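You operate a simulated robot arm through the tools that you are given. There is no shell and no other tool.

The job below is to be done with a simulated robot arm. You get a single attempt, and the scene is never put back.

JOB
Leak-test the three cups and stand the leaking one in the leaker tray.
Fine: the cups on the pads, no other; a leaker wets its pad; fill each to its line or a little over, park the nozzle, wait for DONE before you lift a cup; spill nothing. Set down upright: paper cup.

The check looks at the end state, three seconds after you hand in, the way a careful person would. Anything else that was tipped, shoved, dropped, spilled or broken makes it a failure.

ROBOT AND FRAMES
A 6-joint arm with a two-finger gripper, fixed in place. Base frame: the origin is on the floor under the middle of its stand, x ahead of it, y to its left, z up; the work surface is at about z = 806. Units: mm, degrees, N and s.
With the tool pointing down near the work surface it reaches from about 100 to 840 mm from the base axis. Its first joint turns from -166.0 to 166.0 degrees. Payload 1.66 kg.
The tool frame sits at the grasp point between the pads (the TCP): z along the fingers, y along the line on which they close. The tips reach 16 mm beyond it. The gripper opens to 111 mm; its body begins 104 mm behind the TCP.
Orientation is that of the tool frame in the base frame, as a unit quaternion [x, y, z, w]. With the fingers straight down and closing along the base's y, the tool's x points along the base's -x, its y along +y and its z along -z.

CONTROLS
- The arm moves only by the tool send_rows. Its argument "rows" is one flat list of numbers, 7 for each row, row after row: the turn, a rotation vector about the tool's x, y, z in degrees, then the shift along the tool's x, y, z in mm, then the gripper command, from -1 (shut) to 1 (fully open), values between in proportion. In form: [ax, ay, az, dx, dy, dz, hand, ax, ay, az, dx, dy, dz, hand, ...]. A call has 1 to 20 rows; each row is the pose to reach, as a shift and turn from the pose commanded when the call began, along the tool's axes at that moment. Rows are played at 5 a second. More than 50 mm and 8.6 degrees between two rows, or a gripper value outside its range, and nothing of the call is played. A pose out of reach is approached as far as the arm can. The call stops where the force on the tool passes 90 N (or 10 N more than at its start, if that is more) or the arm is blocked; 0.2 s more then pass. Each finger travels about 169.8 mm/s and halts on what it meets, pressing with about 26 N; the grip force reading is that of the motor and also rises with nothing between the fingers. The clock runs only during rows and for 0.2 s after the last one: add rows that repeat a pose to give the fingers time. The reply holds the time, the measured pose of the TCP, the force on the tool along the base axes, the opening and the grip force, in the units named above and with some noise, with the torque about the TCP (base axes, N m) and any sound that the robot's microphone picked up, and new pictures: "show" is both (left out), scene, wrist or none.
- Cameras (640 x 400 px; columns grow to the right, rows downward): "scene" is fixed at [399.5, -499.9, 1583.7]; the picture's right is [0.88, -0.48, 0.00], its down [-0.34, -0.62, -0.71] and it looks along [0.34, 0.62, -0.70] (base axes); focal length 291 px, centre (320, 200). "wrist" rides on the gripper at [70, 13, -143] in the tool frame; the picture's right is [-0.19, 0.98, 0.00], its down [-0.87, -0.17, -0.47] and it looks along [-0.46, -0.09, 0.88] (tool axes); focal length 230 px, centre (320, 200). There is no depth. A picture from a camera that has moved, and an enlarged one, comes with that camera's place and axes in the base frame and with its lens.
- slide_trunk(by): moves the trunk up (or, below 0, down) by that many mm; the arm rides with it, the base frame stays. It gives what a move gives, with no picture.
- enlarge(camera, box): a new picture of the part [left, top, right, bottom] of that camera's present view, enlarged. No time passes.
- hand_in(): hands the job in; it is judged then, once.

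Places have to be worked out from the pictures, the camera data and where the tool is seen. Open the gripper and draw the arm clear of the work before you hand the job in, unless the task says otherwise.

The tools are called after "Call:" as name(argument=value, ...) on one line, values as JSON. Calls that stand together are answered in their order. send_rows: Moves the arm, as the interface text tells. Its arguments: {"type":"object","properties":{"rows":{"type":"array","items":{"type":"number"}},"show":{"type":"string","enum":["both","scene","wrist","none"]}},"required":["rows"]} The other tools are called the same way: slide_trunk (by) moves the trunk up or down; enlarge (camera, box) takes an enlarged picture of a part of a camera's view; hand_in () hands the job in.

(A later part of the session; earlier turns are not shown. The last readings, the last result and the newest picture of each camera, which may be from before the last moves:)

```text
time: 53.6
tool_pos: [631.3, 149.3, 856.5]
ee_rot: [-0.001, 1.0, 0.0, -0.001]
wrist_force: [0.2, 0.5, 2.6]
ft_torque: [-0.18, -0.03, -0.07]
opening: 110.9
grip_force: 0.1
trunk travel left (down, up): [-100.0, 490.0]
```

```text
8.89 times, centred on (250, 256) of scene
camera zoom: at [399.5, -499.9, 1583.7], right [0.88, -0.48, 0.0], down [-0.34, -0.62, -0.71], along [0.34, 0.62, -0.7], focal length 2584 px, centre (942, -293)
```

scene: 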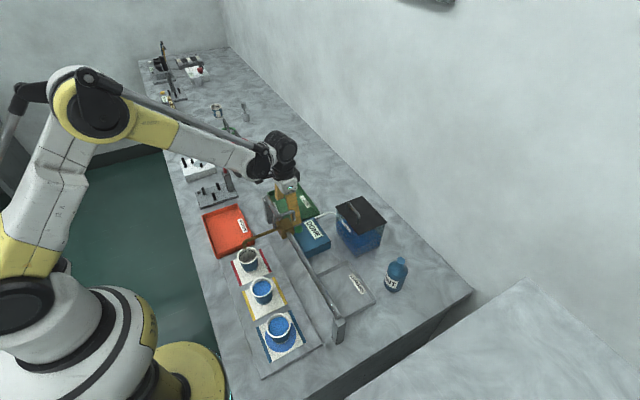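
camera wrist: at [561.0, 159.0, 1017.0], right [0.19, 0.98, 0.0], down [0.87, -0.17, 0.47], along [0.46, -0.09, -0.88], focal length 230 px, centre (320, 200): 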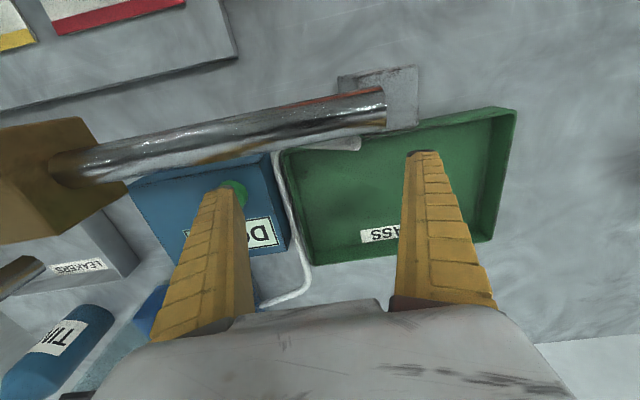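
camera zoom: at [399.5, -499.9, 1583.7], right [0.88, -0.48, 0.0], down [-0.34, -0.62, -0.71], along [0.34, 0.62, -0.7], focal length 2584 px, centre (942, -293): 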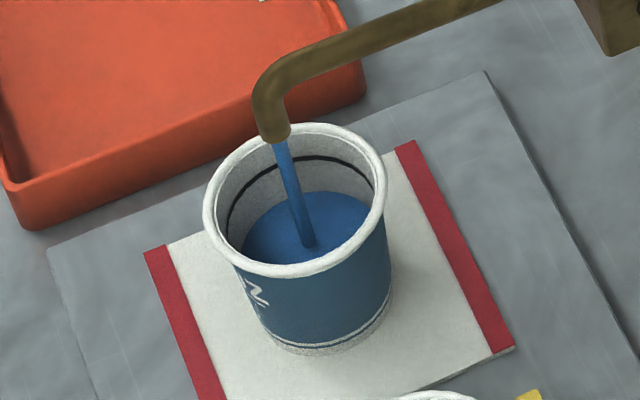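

Back edge at ~191, line at ~157. Holding 2 s more.

Call:
send_rows(rows=[0, 0, 0, 0, 0, 0, 1, 0, 0, 0, 0, 0, 0, 1, 0, 0, 0, 0, 0, 0, 1, 0, 0, 0, 0, 0, 0, 1, 0, 0, 0, 0, 0, 0, 1, 0, 0, 0, 0, 0, 0, 1, 0, 0, 0, 0, 0, 0, 1, 0, 0, 0, 0, 0, 0, 1, 0, 0, 0, 0, 0, 0, 1], show="none")

Call:
enlarge(camera="scene", box=[220, 233, 280, 278])

```text
time: 55.6
tool_pos: [631.3, 149.5, 856.5]
ee_rot: [0.0, 1.0, 0.0, 0.0]
wrist_force: [0.0, 1.0, 3.3]
ft_torque: [-0.2, -0.01, 0.0]
opening: 111.0
grip_force: 0.0
trunk travel left (down, up): [-100.0, 490.0]
```

```text
8.89 times, centred on (250, 256) of scene
camera zoom: at [399.5, -499.9, 1583.7], right [0.88, -0.48, 0.0], down [-0.34, -0.62, -0.71], along [0.34, 0.62, -0.7], focal length 2584 px, centre (942, -293)
```

zoom: 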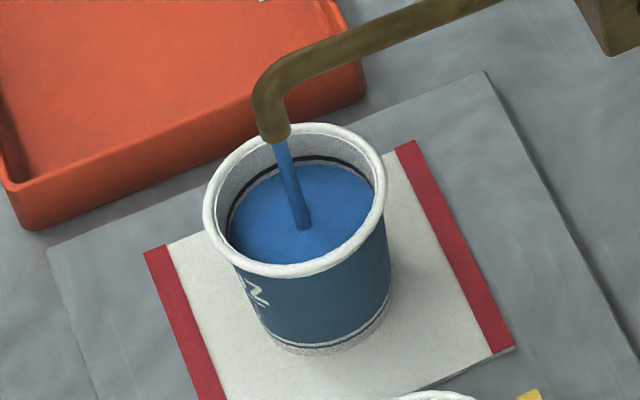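

Back edge ~164 vs line ~157. Holding 0.6 s more.

Call:
send_rows(rows=[0, 0, 0, 0, 0, 0, 1, 0, 0, 0, 0, 0, 0, 1], show="none")

Call:
enlarge(camera="scene", box=[220, 233, 280, 278])

```text
time: 56.2
tool_pos: [632.3, 149.3, 857.4]
ee_rot: [0.0, 1.0, 0.0, 0.001]
wrist_force: [-1.0, 1.2, 2.6]
ft_torque: [-0.19, -0.02, -0.03]
opening: 110.9
grip_force: 0.0
trunk travel left (down, up): [-100.0, 490.0]
```

```text
8.89 times, centred on (250, 256) of scene
camera zoom: at [399.5, -499.9, 1583.7], right [0.88, -0.48, 0.0], down [-0.34, -0.62, -0.71], along [0.34, 0.62, -0.7], focal length 2584 px, centre (942, -293)
```

zoom: 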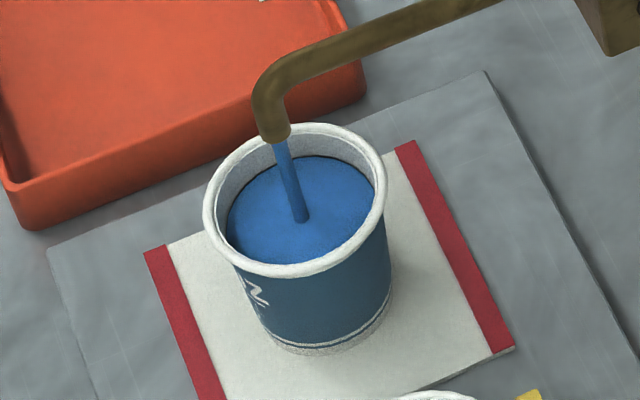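

A thin part of the line still shows; one more 0.4 s.

Call:
send_rows(rows=[0, 0, 0, 0, 0, 0, 1], show="none")

Call:
enlarge(camera="scene", box=[220, 233, 280, 278])

```text
time: 56.6
tool_pos: [630.9, 148.5, 856.2]
ee_rot: [0.0, 1.0, 0.0, 0.001]
wrist_force: [1.1, 0.6, 2.4]
ft_torque: [-0.2, -0.03, 0.01]
opening: 110.9
grip_force: 0.1
trunk travel left (down, up): [-100.0, 490.0]
```

```text
8.89 times, centred on (250, 256) of scene
camera zoom: at [399.5, -499.9, 1583.7], right [0.88, -0.48, 0.0], down [-0.34, -0.62, -0.71], along [0.34, 0.62, -0.7], focal length 2584 px, centre (942, -293)
```

zoom: 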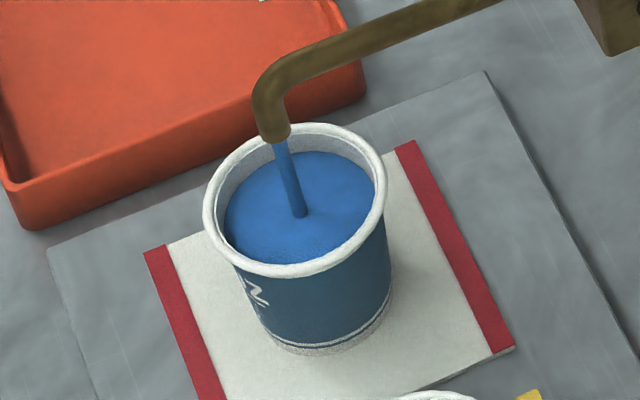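

Line covered. Releasing, rising and returning above the handle at y≈31.

Call:
send_rows(rows=[0, 0, 0, 0, 0, -12, 1, 0, 0, 0, 0, 0, -50, 1, 0, 0, 0, 0, 0, -95, 1, 0, 0, 0, 0, 0, -140, 1, 0, 0, 0, 0, 0, -185, 1, 0, 0, 0, 0, 0, -223, 1, 0, 0, 0, 15, -35, -223, 0.6, 0, 0, 0, 35, -75, -223, 0.2, 0, 0, 0, 55, -112, -223, -0.2, 0, 0, 0, 59, -118, -223, -0.2, 0, 0, 0, 59, -118, -190, -0.2, 0, 0, 0, 59, -118, -163, -0.2, 0, 0, 0, 59, -118, -163, -0.2], show="both")

Call:
enlarge(camera="scene", box=[220, 190, 340, 280])

```text
time: 59.4
tool_pos: [573.9, 31.9, 1019.8]
ee_rot: [0.0, 1.0, 0.0, 0.0]
wrist_force: [-0.5, -0.7, -0.5]
ft_torque: [-0.05, -0.03, 0.0]
opening: 46.6
grip_force: 1.4
trunk travel left (down, up): [-100.0, 490.0]
camera wrist: at [503.4, 44.0, 1164.0], right [0.19, 0.98, 0.0], down [0.87, -0.17, 0.47], along [0.46, -0.09, -0.88], focal length 230 px, centre (320, 200)
```

scene: 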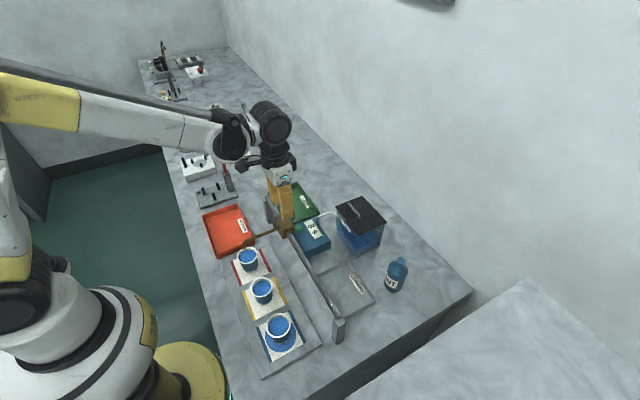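
wrist: 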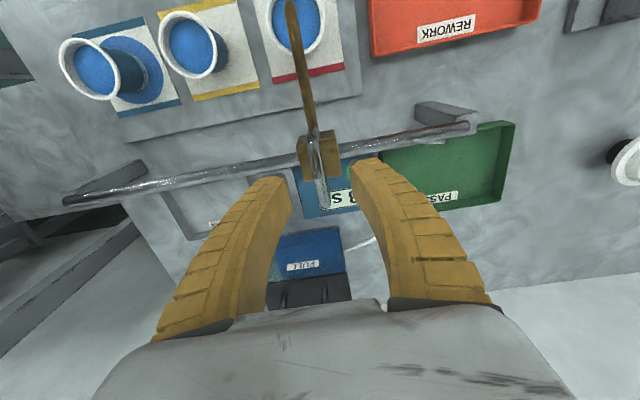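

```text
4.44 times, centred on (280, 235) of scene
camera zoom: at [399.5, -499.9, 1583.7], right [0.88, -0.48, 0.0], down [-0.34, -0.62, -0.71], along [0.34, 0.62, -0.7], focal length 1292 px, centre (498, 44)
```

zoom: 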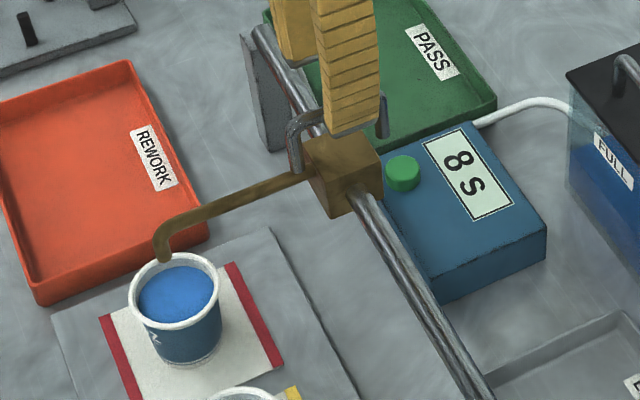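

Handle is between the fingers. Gripping and sliding the carriage back to its park position (y≈144.5).

Call:
send_rows(rows=[0, 0, 0, 0, 0, 20, -0.2, 0, 0, 0, 0, 0, 34, -0.2, 0, 0, 0, 0, 0, 34, -0.6, 0, 0, 0, 0, 0, 34, -1, 0, 0, 0, 0, 0, 34, -1, 0, 0, 0, 0, 8, 34, -1, 0, 0, 0, 0, 24, 34, -1, 0, 0, 0, 0, 44, 34, -1, 0, 0, 0, 0, 64, 34, -1, 0, 0, 0, 0, 84, 34, -1, 0, 0, 0, 0, 100, 34, -1, 0, 0, 0, 0, 109, 34, -1, 0, 0, 0, 0, 113.7, 34, -1, 0, 0, 0, 0, 113.7, 34, -1], show="both")

Call:
enlarge(camera="scene", box=[225, 180, 305, 230])

Call:
enlarge(camera="scene", box=[215, 230, 345, 350])

```text
time: 62.4
tool_pos: [572.3, 144.9, 985.8]
ee_rot: [0.001, 1.0, 0.0, 0.0]
wrist_force: [-2.5, -1.5, -3.7]
ft_torque: [0.0, -0.03, -0.03]
opening: 7.9
grip_force: 33.9
trunk travel left (down, up): [-100.0, 490.0]
camera wrist: at [503.4, 158.0, 1129.4], right [0.19, 0.98, 0.0], down [0.87, -0.17, 0.47], along [0.46, -0.09, -0.88], focal length 230 px, centre (320, 200)
```

scene: 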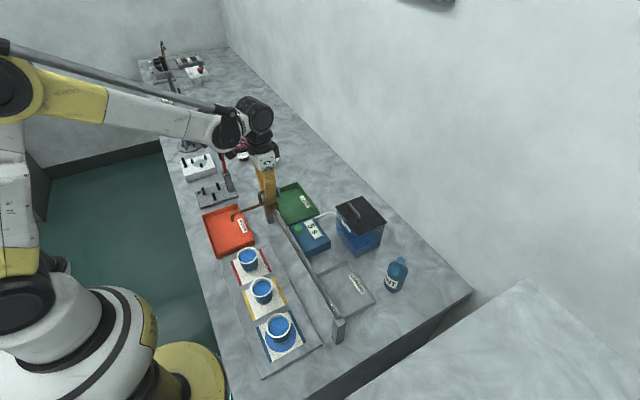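
wrist: 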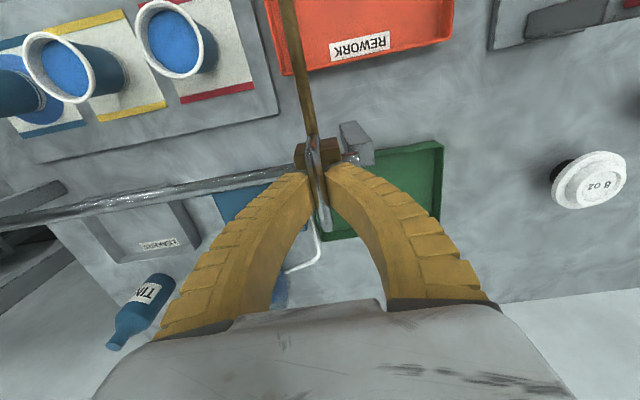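

```text
8.00 times, centred on (265, 205) of scene
camera zoom: at [399.5, -499.9, 1583.7], right [0.88, -0.48, 0.0], down [-0.34, -0.62, -0.71], along [0.34, 0.62, -0.7], focal length 2326 px, centre (760, 160)
```

zoom: 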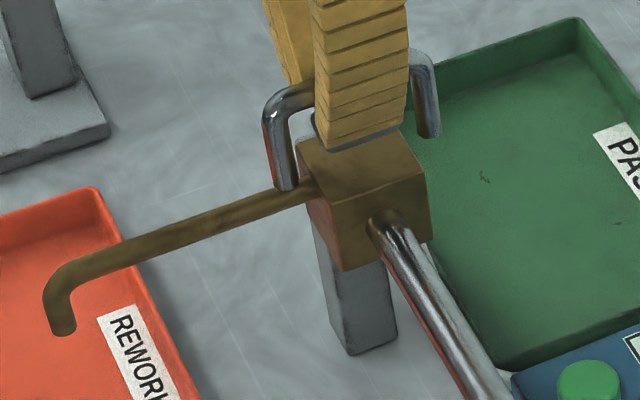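

```text
3.33 times, centred on (280, 290) of scene
camera zoom: at [399.5, -499.9, 1583.7], right [0.88, -0.48, 0.0], down [-0.34, -0.62, -0.71], along [0.34, 0.62, -0.7], focal length 969 px, centre (453, -100)
```

zoom: 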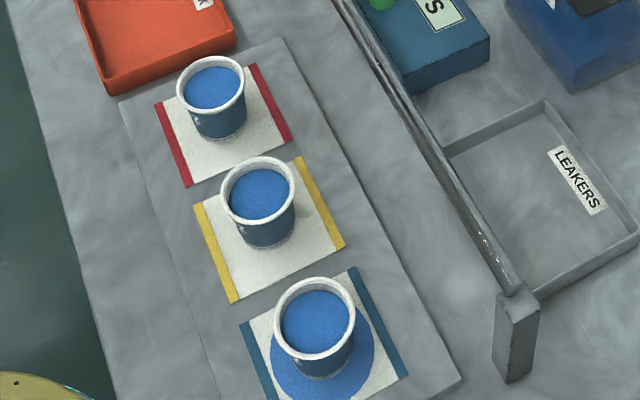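

Carriage is back exactly where it started (tip and block pixels match the first picture). Releasing, rising straight up, and moving at height toward the blue cup while the timer runs down.

Call:
send_rows(rows=[0, 0, 0, 0, 0, 0, -0.7, 0, 0, 0, 0, 0, 0, -0.3, 0, 0, 0, 0, 0, 0, -0.2, 0, 0, 0, 0, 0, -15, -0.2, 0, 0, 0, 0, 0, -45, -0.2, 0, 0, 0, 0, 0, -80, -0.2, 0, 0, 0, 0, 0, -115, -0.2, 0, 0, 0, 12, -34, -130, 0, 0, 0, 0, 26, -72, -130, 0.2, 0, 0, 0, 40, -110, -130, 0.44, 0, 0, 0, 54, -150, -130, 0.44, 0, 0, 0, 68, -190, -130, 0.44, 0, 0, 0, 82, -230, -130, 0.44, 0, 0, 0, 96, -270, -130, 0.44, 0, 0, 0, 110, -310, -130, 0.44, 0, 0, 0, 120, -335, -130, 0.44, 0, 0, 0, 123.5, -344, -130, 0.44, 0, 0, 0, 123.5, -344, -130, 0.44], show="both")

Call:
enlarge(camera="scene", box=[215, 180, 345, 280])

Call:
enlarge(camera="wrist", box=[200, 60, 440, 210])

```text
time: 66.2
tool_pos: [447.8, -199.0, 1117.0]
ee_rot: [-0.001, 1.0, 0.0, 0.0]
wrist_force: [0.1, -0.5, -0.2]
ft_torque: [0.01, 0.01, 0.0]
opening: 81.3
grip_force: 0.6
trunk travel left (down, up): [-100.0, 490.0]
camera wrist: at [378.2, -186.7, 1259.8], right [0.19, 0.98, 0.0], down [0.87, -0.17, 0.47], along [0.46, -0.09, -0.88], focal length 230 px, centre (320, 200)
```

scene: 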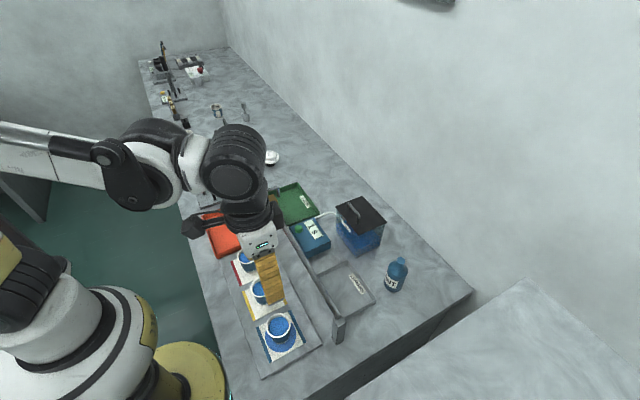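
wrist: 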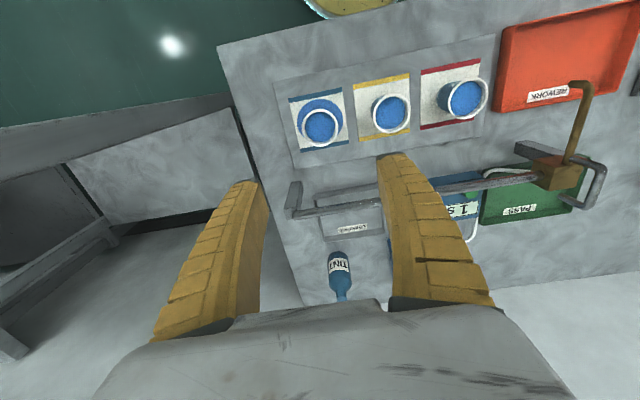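

```text
4.00 times, centred on (280, 230) of scene
camera zoom: at [399.5, -499.9, 1583.7], right [0.88, -0.48, 0.0], down [-0.34, -0.62, -0.71], along [0.34, 0.62, -0.7], focal length 1163 px, centre (480, 80)
```

zoom: 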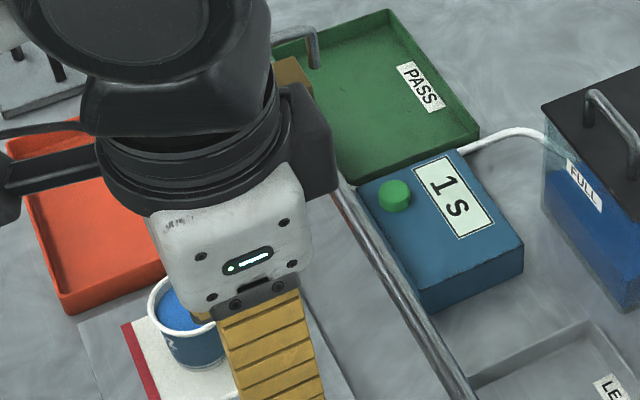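

```text
2.67 times, centred on (320, 135) of wrist
camera zoom: at [378.2, -186.7, 1259.8], right [0.19, 0.98, 0.0], down [0.87, -0.17, 0.47], along [0.46, -0.09, -0.88], focal length 614 px, centre (320, 373)
```

zoom: 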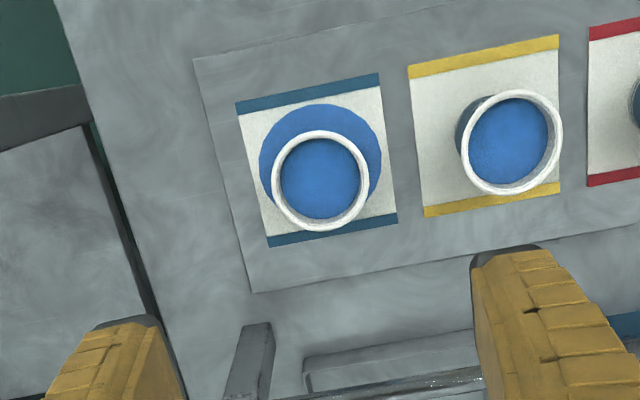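

Timer reads 1 s. The wrist view puts the blue cup's rim centre at ≈(448, -200), right under the TCP. Descending partway (fingers still above the rim) while waiting for DONE.

Call:
send_rows(rows=[0, 0, 0, 0, 0, 30, 0.44, 0, 0, 0, 0, 0, 65, 0.44, 0, 0, 0, 0, 0, 100, 0.44, 0, 0, 0, 0, 0, 135, 0.44, 0, 0, 0, 0, 0, 165, 0.44, 0, 0, 0, 0, 0, 175, 0.44, 0, 0, 0, 0, 0, 175, 0.44], show="both")

Call:
enlarge(camera="scene", box=[215, 180, 345, 280])

Call:
enlarge(camera="scene", box=[225, 240, 335, 360])

Call:
enlarge(camera="wrist", box=[200, 60, 440, 210])

```text
time: 67.8
tool_pos: [448.5, -201.2, 941.3]
ee_rot: [0.0, 1.0, 0.0, 0.0]
wrist_force: [-0.5, -0.4, 0.2]
ft_torque: [0.01, 0.02, 0.0]
opening: 81.2
grip_force: 0.9
trunk travel left (down, up): [-100.0, 490.0]
camera wrist: at [379.7, -187.7, 1084.1], right [0.19, 0.98, 0.0], down [0.87, -0.17, 0.47], along [0.46, -0.09, -0.88], focal length 230 px, centre (320, 200)
```

scene: 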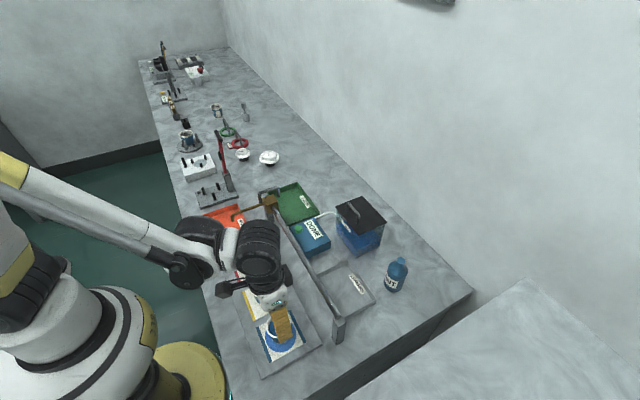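
wrist: 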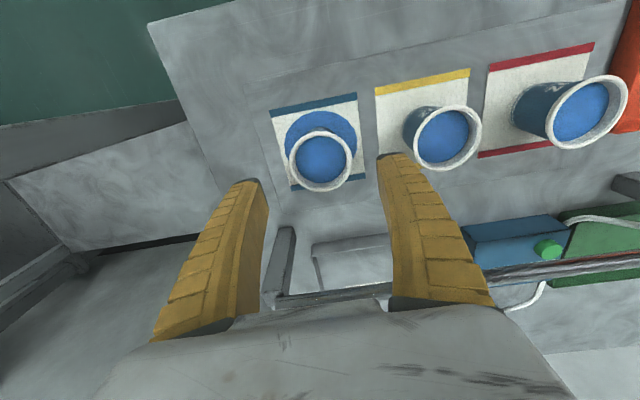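

```text
4.00 times, centred on (280, 230) of scene
camera zoom: at [399.5, -499.9, 1583.7], right [0.88, -0.48, 0.0], down [-0.34, -0.62, -0.71], along [0.34, 0.62, -0.7], focal length 1163 px, centre (480, 80)
```

zoom: 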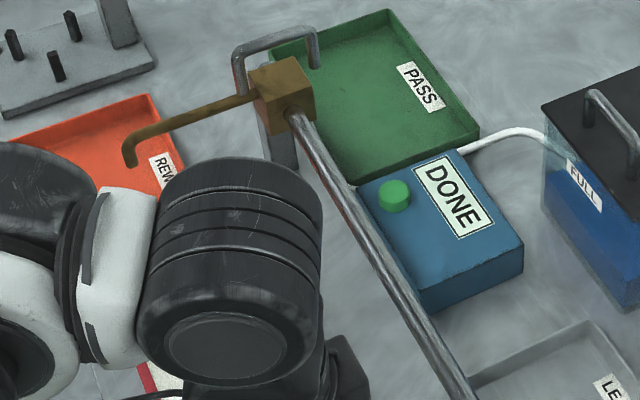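

```text
3.33 times, centred on (280, 300) of scene
camera zoom: at [399.5, -499.9, 1583.7], right [0.88, -0.48, 0.0], down [-0.34, -0.62, -0.71], along [0.34, 0.62, -0.7], focal length 969 px, centre (453, -133)
```

zoom: 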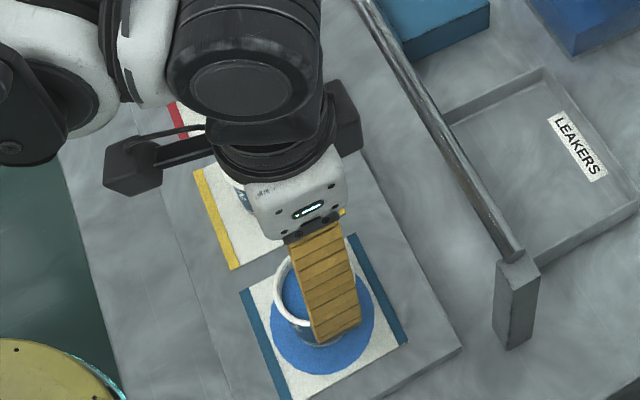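

```text
2.67 times, centred on (320, 135) of wrist
camera zoom: at [379.7, -187.7, 1084.1], right [0.19, 0.98, 0.0], down [0.87, -0.17, 0.47], along [0.46, -0.09, -0.88], focal length 614 px, centre (320, 373)
```

zoom: 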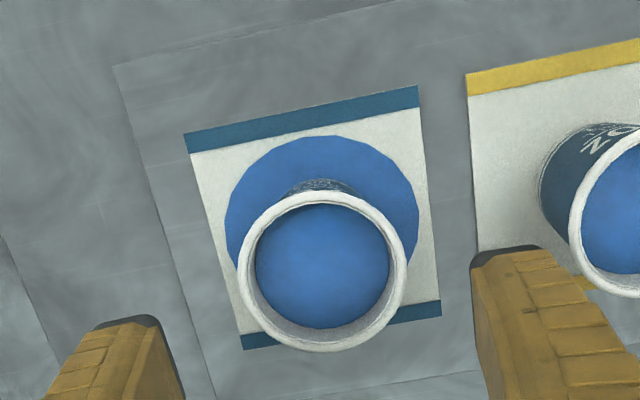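

DONE is showing with the nozzle parked; only the blue pad is wet. Cup centre ≈(447.5, -200) with ~14 mm finger margin each side; descending to TCP z≈853 around the cup.

Call:
send_rows(rows=[0, 0, 0, 1, -0.5, 20, 0.44, 0, 0, 0, 1, -0.5, 40, 0.44, 0, 0, 0, 1, -0.5, 60, 0.44, 0, 0, 0, 1, -0.5, 78, 0.44, 0, 0, 0, 1, -0.5, 87, 0.44, 0, 0, 0, 1, -0.5, 87, 0.44], show="both")

Call:
enlarge(camera="wrist", box=[200, 60, 440, 260])

Call:
enlarge(camera="scene", box=[245, 280, 325, 350])

```text
time: 69.2
tool_pos: [447.9, -200.1, 854.1]
ee_rot: [0.001, 1.0, 0.001, -0.001]
wrist_force: [0.4, -0.3, -1.0]
ft_torque: [-0.02, -0.02, 0.02]
opening: 81.1
grip_force: 1.0
trunk travel left (down, up): [-100.0, 490.0]
camera wrist: at [379.3, -186.7, 997.6], right [0.19, 0.98, 0.0], down [0.87, -0.17, 0.47], along [0.46, -0.09, -0.88], focal length 230 px, centre (320, 200)
```

scene: 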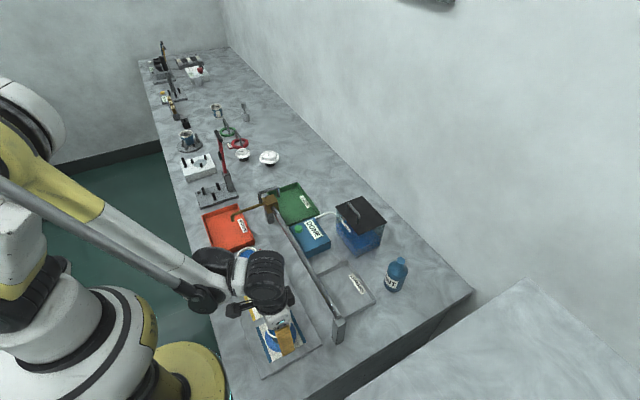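
wrist: 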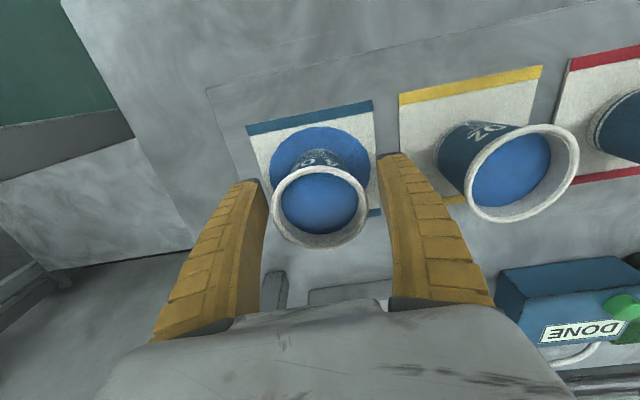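

```text
2.00 times, centred on (320, 160) of wrist
camera zoom: at [379.3, -186.7, 997.6], right [0.19, 0.98, 0.0], down [0.87, -0.17, 0.47], along [0.46, -0.09, -0.88], focal length 460 px, centre (320, 280)
```

zoom: 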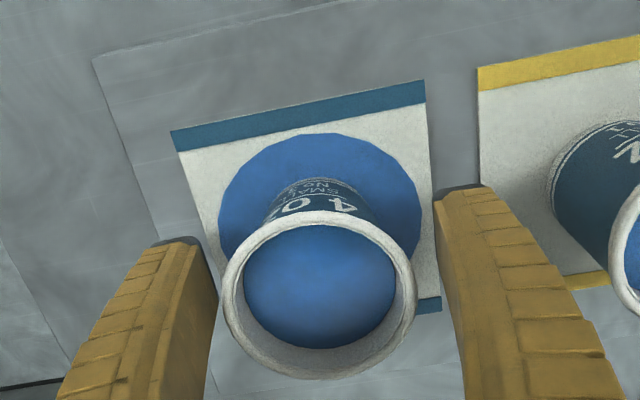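

```text
5.71 times, centred on (285, 315) of scene
camera zoom: at [399.5, -499.9, 1583.7], right [0.88, -0.48, 0.0], down [-0.34, -0.62, -0.71], along [0.34, 0.62, -0.7], focal length 1661 px, centre (520, -457)
```

zoom: 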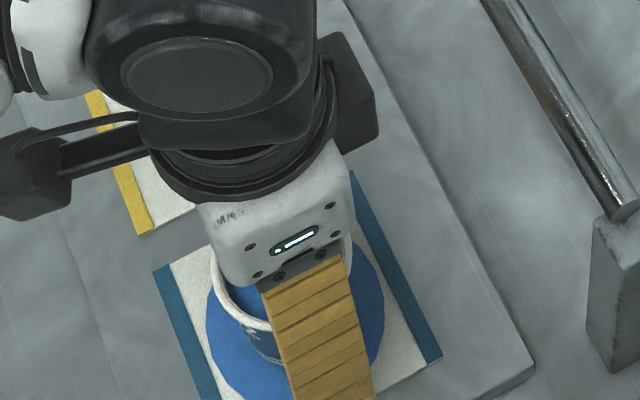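

The fingers straddle the cup evenly. Closing in steps, watching grip force and opening to keep it gentle on the paper.

Call:
send_rows(rows=[0, 0, 0, 0, 0, 0, 0.25, 0, 0, 0, 0, 0, 0, 0.1, 0, 0, 0, 0, 0, 0, 0.1], show="wrist")

Call:
enlarge(camera="wrist", box=[200, 60, 440, 260])

```text
time: 70.0
tool_pos: [448.7, -199.3, 854.8]
ee_rot: [0.0, 1.0, 0.001, 0.0]
wrist_force: [0.5, 0.7, 0.2]
ft_torque: [-0.01, -0.02, 0.01]
opening: 63.0
grip_force: 1.4
trunk travel left (down, up): [-100.0, 490.0]
camera wrist: at [379.3, -186.7, 997.7], right [0.19, 0.98, 0.0], down [0.87, -0.17, 0.47], along [0.46, -0.09, -0.88], focal length 230 px, centre (320, 200)
```

wrist: 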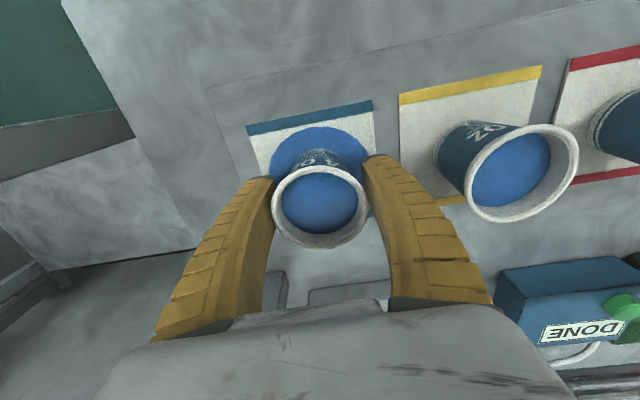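

```text
2.00 times, centred on (320, 160) of wrist
camera zoom: at [379.3, -186.7, 997.7], right [0.19, 0.98, 0.0], down [0.87, -0.17, 0.47], along [0.46, -0.09, -0.88], focal length 460 px, centre (320, 280)
```

zoom: 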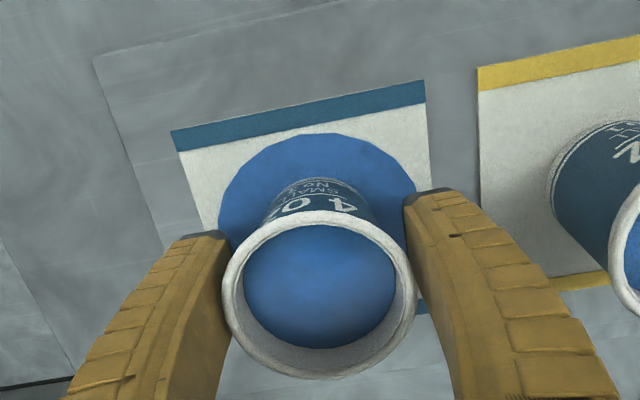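

Fingers nearly at the cup, reading 63 mm with no load. Continuing to ~57 mm.

Call:
send_rows(rows=[0, 0, 0, 0, 0, 0, 0.06, 0, 0, 0, 0, 0, 0, 0.03, 0, 0, 0, 0, 0, 0, 0.03], show="wrist")

Call:
enlarge(camera="wrist", box=[200, 60, 440, 260])

```text
time: 70.8
tool_pos: [448.1, -200.0, 853.8]
ee_rot: [0.0, 1.0, 0.0, 0.0]
wrist_force: [1.8, -0.5, -0.6]
ft_torque: [-0.01, -0.02, 0.01]
opening: 59.1
grip_force: 1.3
trunk travel left (down, up): [-100.0, 490.0]
camera wrist: at [379.3, -186.7, 997.7], right [0.19, 0.98, 0.0], down [0.87, -0.17, 0.47], along [0.46, -0.09, -0.88], focal length 230 px, centre (320, 200)
```

wrist: 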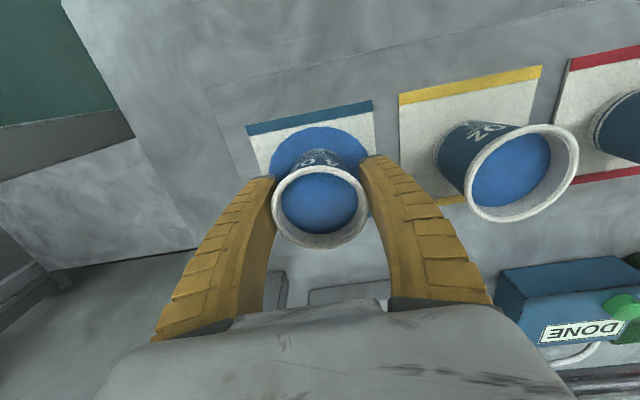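

```text
2.00 times, centred on (320, 160) of wrist
camera zoom: at [379.3, -186.7, 997.7], right [0.19, 0.98, 0.0], down [0.87, -0.17, 0.47], along [0.46, -0.09, -0.88], focal length 460 px, centre (320, 280)
```

zoom: 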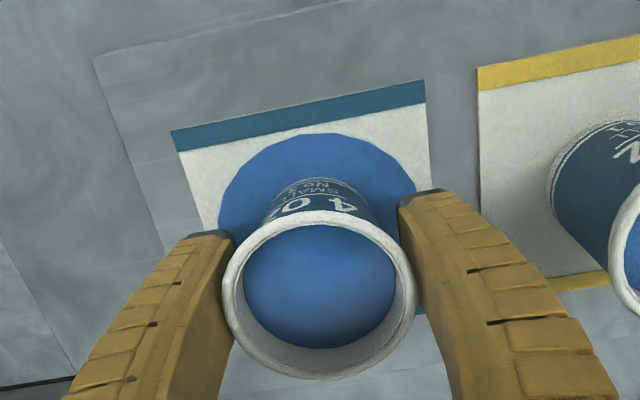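

No load yet. Continuing to about 53 mm.

Call:
send_rows(rows=[0, 0, 0, 0, 0, 0, 0.0, 0, 0, 0, 0, 0, 0, -0.04, 0, 0, 0, 0, 0, 0, -0.04], show="wrist")

Call:
enlarge(camera="wrist", box=[200, 60, 440, 260])

```text
time: 71.6
tool_pos: [448.8, -199.3, 854.0]
ee_rot: [0.0, 1.0, -0.001, 0.0]
wrist_force: [-0.2, -0.3, 0.5]
ft_torque: [0.01, -0.02, 0.0]
opening: 55.5
grip_force: 1.5
trunk travel left (down, up): [-100.0, 490.0]
camera wrist: at [379.3, -186.7, 997.7], right [0.19, 0.98, 0.0], down [0.87, -0.17, 0.47], along [0.46, -0.09, -0.88], focal length 230 px, centre (320, 200)
```

wrist: 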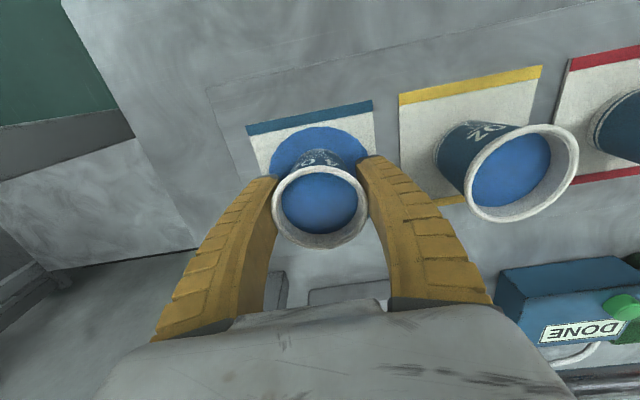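

```text
2.00 times, centred on (320, 160) of wrist
camera zoom: at [379.3, -186.7, 997.7], right [0.19, 0.98, 0.0], down [0.87, -0.17, 0.47], along [0.46, -0.09, -0.88], focal length 460 px, centre (320, 280)
```

zoom: 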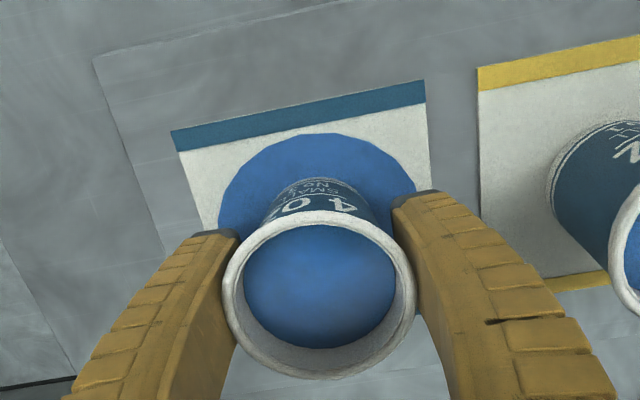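

Still free (reading 55.5 mm). Continuing to ~49 mm.

Call:
send_rows(rows=[0, 0, 0, 0, 0, 0, -0.08, 0, 0, 0, 0, 0, 0, -0.12, 0, 0, 0, 0, 0, 0, -0.12], show="none")

Call:
enlarge(camera="wrist", box=[200, 60, 440, 260])

```text
time: 72.4
tool_pos: [450.0, -199.3, 854.0]
ee_rot: [0.0, 1.0, -0.001, -0.001]
wrist_force: [0.8, -0.8, 0.9]
ft_torque: [-0.01, 0.02, 0.03]
opening: 51.1
grip_force: 1.7
trunk travel left (down, up): [-100.0, 490.0]
```

```text
2.00 times, centred on (320, 160) of wrist
camera zoom: at [379.3, -186.7, 997.7], right [0.19, 0.98, 0.0], down [0.87, -0.17, 0.47], along [0.46, -0.09, -0.88], focal length 460 px, centre (320, 280)
```

zoom: 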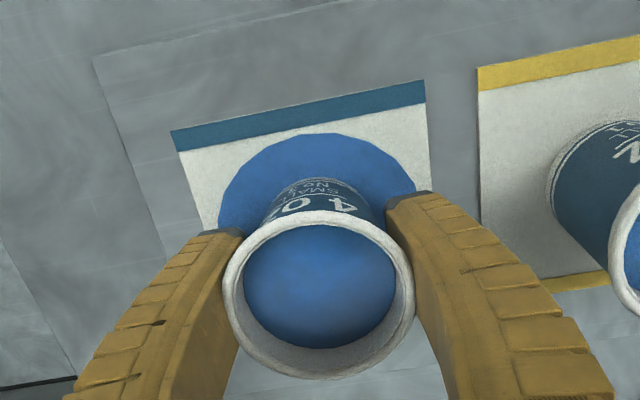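

Contact should be imminent. Small steps: ~47 mm.

Call:
send_rows(rows=[0, 0, 0, 0, 0, 0, -0.15, 0, 0, 0, 0, 0, 0, -0.15], show="none")

Call:
enlarge(camera="wrist", box=[200, 60, 440, 260])

```text
time: 73.0
tool_pos: [448.7, -199.7, 853.8]
ee_rot: [0.0, 1.0, 0.0, 0.001]
wrist_force: [0.6, -0.4, -0.6]
ft_torque: [-0.01, 0.0, -0.01]
opening: 49.4
grip_force: 1.2
trunk travel left (down, up): [-100.0, 490.0]
```

```text
2.00 times, centred on (320, 160) of wrist
camera zoom: at [379.3, -186.7, 997.7], right [0.19, 0.98, 0.0], down [0.87, -0.17, 0.47], along [0.46, -0.09, -0.88], focal length 460 px, centre (320, 280)
```

zoom: 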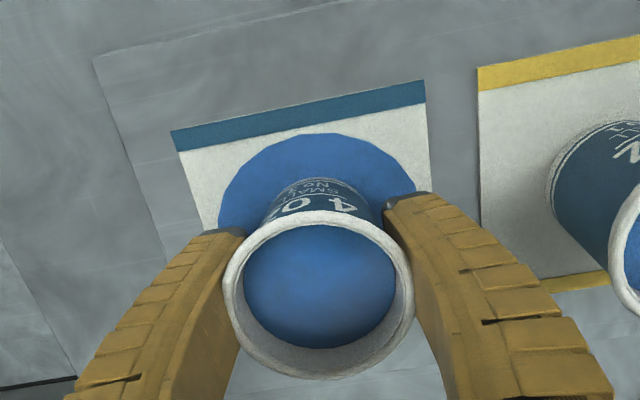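

Call:
send_rows(rows=[0, 0, 0, 0, 0, 0, -0.18, 0, 0, 0, 0, 0, 0, -0.18], show="none")

Call:
enlarge(camera="wrist", box=[200, 60, 440, 260])

```text
time: 73.6
tool_pos: [449.0, -199.8, 854.8]
ee_rot: [0.0, 1.0, 0.0, -0.001]
wrist_force: [0.4, -0.1, 0.3]
ft_torque: [0.0, 0.01, 0.0]
opening: 47.8
grip_force: 1.4
trunk travel left (down, up): [-100.0, 490.0]
```

```text
2.00 times, centred on (320, 160) of wrist
camera zoom: at [379.3, -186.7, 997.7], right [0.19, 0.98, 0.0], down [0.87, -0.17, 0.47], along [0.46, -0.09, -0.88], focal length 460 px, centre (320, 280)
```

zoom: 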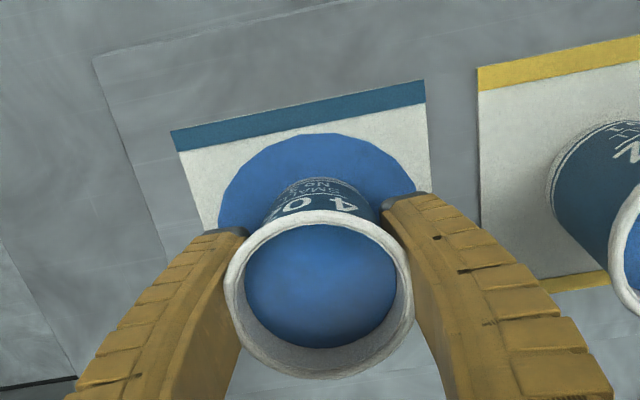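

Close now – the rim seems to be just touched. Two more small steps.

Call:
send_rows(rows=[0, 0, 0, 0, 0, 0, -0.21, 0, 0, 0, 0, 0, 0, -0.21], show="none")

Call:
enlarge(camera="wrist", box=[200, 60, 440, 260])

```text
time: 74.2
tool_pos: [447.3, -199.7, 854.0]
ee_rot: [0.001, 1.0, -0.001, 0.0]
wrist_force: [0.1, -0.3, 0.5]
ft_torque: [0.02, 0.03, -0.02]
opening: 44.8
grip_force: 25.9
trunk travel left (down, up): [-100.0, 490.0]
```

```text
2.00 times, centred on (320, 160) of wrist
camera zoom: at [379.3, -186.7, 997.7], right [0.19, 0.98, 0.0], down [0.87, -0.17, 0.47], along [0.46, -0.09, -0.88], focal length 460 px, centre (320, 280)
```

zoom: 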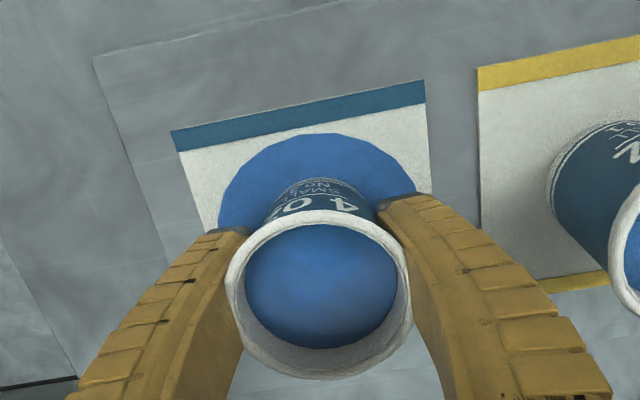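

Gripping now: 44.8 mm with 26 N. I back the command off slightly to see if a gentler hold is available.

Call:
send_rows(rows=[0, 0, 0, 0, 0, 0, -0.198, 0, 0, 0, 0, 0, 0, -0.198], show="none")

Call:
enlarge(camera="wrist", box=[200, 60, 440, 260])

Call:
enlarge(camera="scene", box=[245, 280, 325, 350])

```text
time: 74.8
tool_pos: [448.5, -199.9, 853.5]
ee_rot: [0.0, 1.0, 0.0, -0.001]
wrist_force: [-1.1, -0.7, 1.1]
ft_torque: [-0.01, 0.04, 0.0]
opening: 46.0
grip_force: 23.4
trunk travel left (down, up): [-100.0, 490.0]
```

```text
2.00 times, centred on (320, 160) of wrist
camera zoom: at [379.3, -186.7, 997.7], right [0.19, 0.98, 0.0], down [0.87, -0.17, 0.47], along [0.46, -0.09, -0.88], focal length 460 px, centre (320, 280)
```

zoom: 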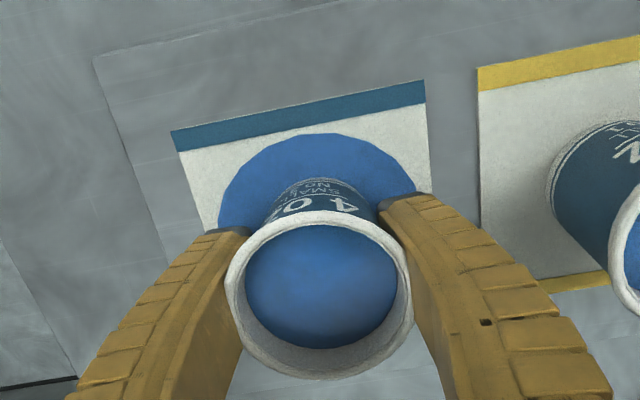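

```text
5.71 times, centred on (285, 315) of scene
camera zoom: at [399.5, -499.9, 1583.7], right [0.88, -0.48, 0.0], down [-0.34, -0.62, -0.71], along [0.34, 0.62, -0.7], focal length 1661 px, centre (520, -457)
```

zoom: 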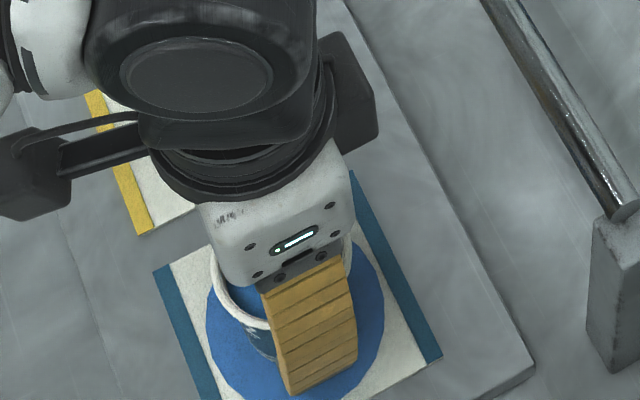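

Holding with ~23 N without visible deformation. Lifting slowly 20 mm and checking that the cup comes along upright.

Call:
send_rows(rows=[0, 0, 0, 0, 0, -2, -0.2, 0, 0, 0, 0, 0, -6, -0.2, 0, 0, 0, 0, 0, -12, -0.2, 0, 0, 0, 0, 0, -18, -0.2, 0, 0, 0, 0, 0, -20, -0.2], show="both")

Call:
enlarge(camera="wrist", box=[200, 60, 440, 260])

Call:
enlarge(camera="scene", box=[245, 280, 325, 350])

```text
time: 76.0
tool_pos: [447.6, -199.7, 874.4]
ee_rot: [0.0, 1.0, 0.0, 0.0]
wrist_force: [0.3, 0.0, 0.2]
ft_torque: [0.0, 0.01, -0.01]
opening: 46.2
grip_force: 23.7
trunk travel left (down, up): [-100.0, 490.0]
camera wrist: at [379.2, -188.0, 1018.0], right [0.19, 0.98, 0.0], down [0.87, -0.17, 0.47], along [0.46, -0.09, -0.88], focal length 230 px, centre (320, 200)
```

scene: 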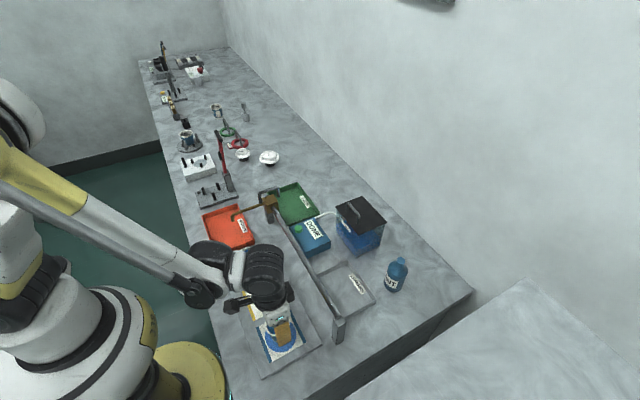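
wrist: 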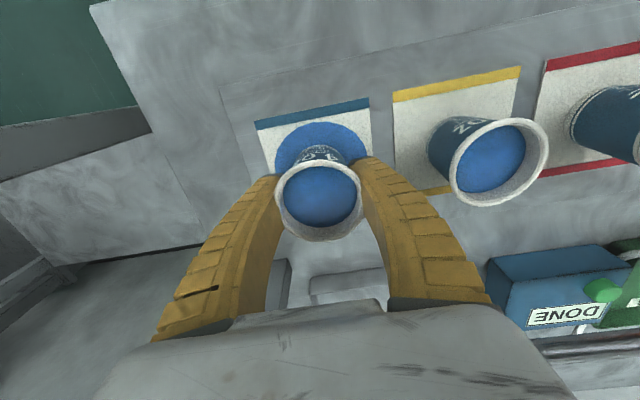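

```text
2.00 times, centred on (320, 160) of wrist
camera zoom: at [379.2, -188.0, 1018.0], right [0.19, 0.98, 0.0], down [0.87, -0.17, 0.47], along [0.46, -0.09, -0.88], focal length 460 px, centre (320, 280)
```

zoom: 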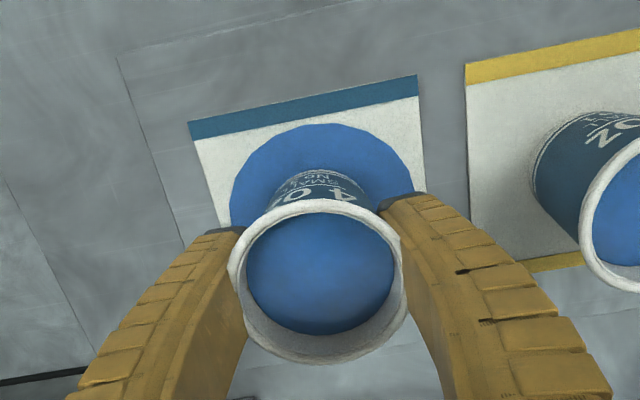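

```text
5.71 times, centred on (285, 315) of scene
camera zoom: at [399.5, -499.9, 1583.7], right [0.88, -0.48, 0.0], down [-0.34, -0.62, -0.71], along [0.34, 0.62, -0.7], focal length 1661 px, centre (520, -457)
```

zoom: 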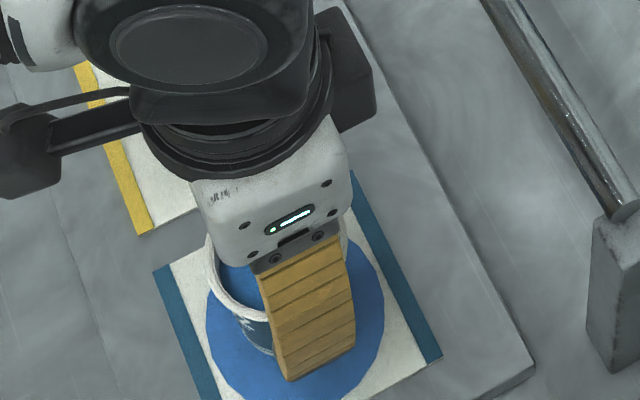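

I need to verify the cup really came up with the fingers; zooming in on its base and rim.

Call:
enlarge(camera="scene", box=[265, 305, 305, 345])

Call:
enlarge(camera="wrist", box=[270, 110, 380, 210])

```text
10.00 times, centred on (285, 325) of scene
camera zoom: at [399.5, -499.9, 1583.7], right [0.88, -0.48, 0.0], down [-0.34, -0.62, -0.71], along [0.34, 0.62, -0.7], focal length 2907 px, centre (670, -1050)
```

zoom: 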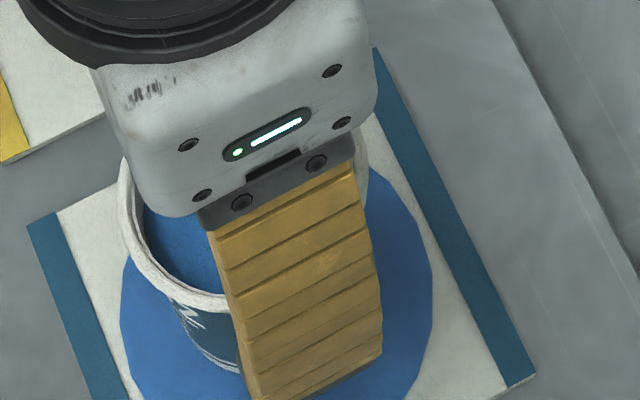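

```text
4.00 times, centred on (325, 160) of wrist
camera zoom: at [379.2, -188.0, 1018.0], right [0.19, 0.98, 0.0], down [0.87, -0.17, 0.47], along [0.46, -0.09, -0.88], focal length 920 px, centre (300, 360)
```

zoom: 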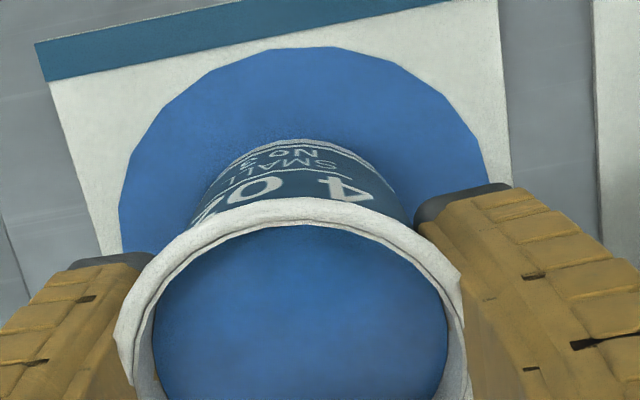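

Evidence suggests it rose with the fingers. I lift another 25 mm; if the cup is held, the wrist view of the cup should not change.

Call:
send_rows(rows=[0, 0, 0, 0, 0, -3, -0.2, 0, 0, 0, 0, 0, -9, -0.2, 0, 0, 0, 0, 0, -16, -0.2, 0, 0, 0, 0, 0, -22, -0.2, 0, 0, 0, 0, 0, -25, -0.2, 0, 0, 0, 0, 0, -25, -0.2], show="none")

Call:
enlarge(camera="scene", box=[245, 280, 325, 350])

Call:
enlarge(camera="wrist", box=[270, 110, 380, 210])

Call:
enlarge(camera="wrist", box=[200, 60, 440, 260])

```text
time: 77.4
tool_pos: [449.5, -200.3, 899.3]
ee_rot: [0.0, 1.0, 0.0, 0.0]
wrist_force: [-0.5, 0.4, -0.6]
ft_torque: [-0.02, 0.03, 0.02]
opening: 45.8
grip_force: 25.8
trunk travel left (down, up): [-100.0, 490.0]
```

```text
5.71 times, centred on (285, 315) of scene
camera zoom: at [399.5, -499.9, 1583.7], right [0.88, -0.48, 0.0], down [-0.34, -0.62, -0.71], along [0.34, 0.62, -0.7], focal length 1661 px, centre (520, -457)
```

zoom: 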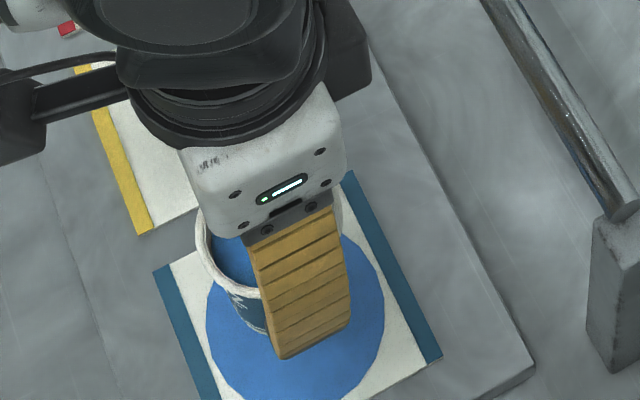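

```text
4.00 times, centred on (325, 160) of wrist
camera zoom: at [378.9, -188.0, 1042.7], right [0.19, 0.98, 0.0], down [0.87, -0.17, 0.47], along [0.46, -0.09, -0.88], focal length 920 px, centre (300, 360)
```

zoom: 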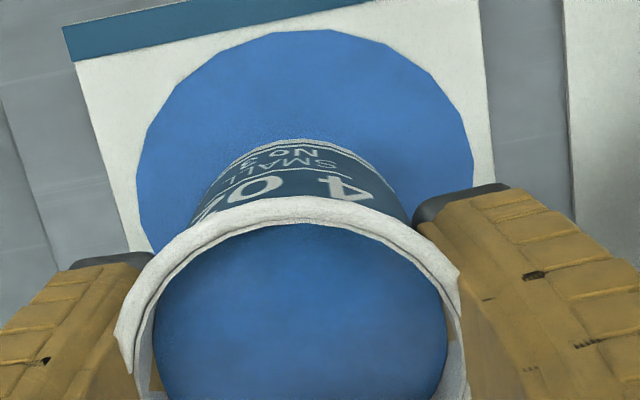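

```text
2.00 times, centred on (320, 160) of wrist
camera zoom: at [378.9, -188.0, 1042.7], right [0.19, 0.98, 0.0], down [0.87, -0.17, 0.47], along [0.46, -0.09, -0.88], focal length 460 px, centre (320, 280)
```

zoom: 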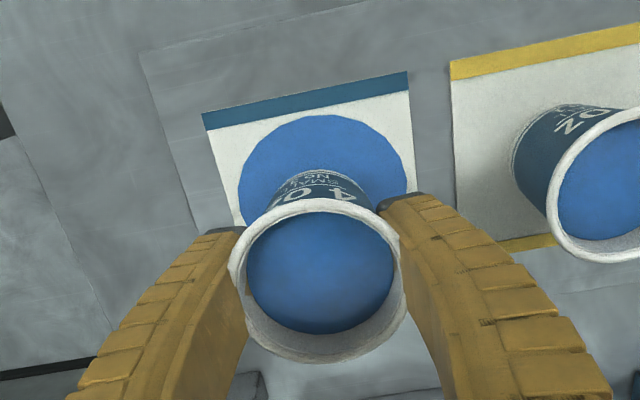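

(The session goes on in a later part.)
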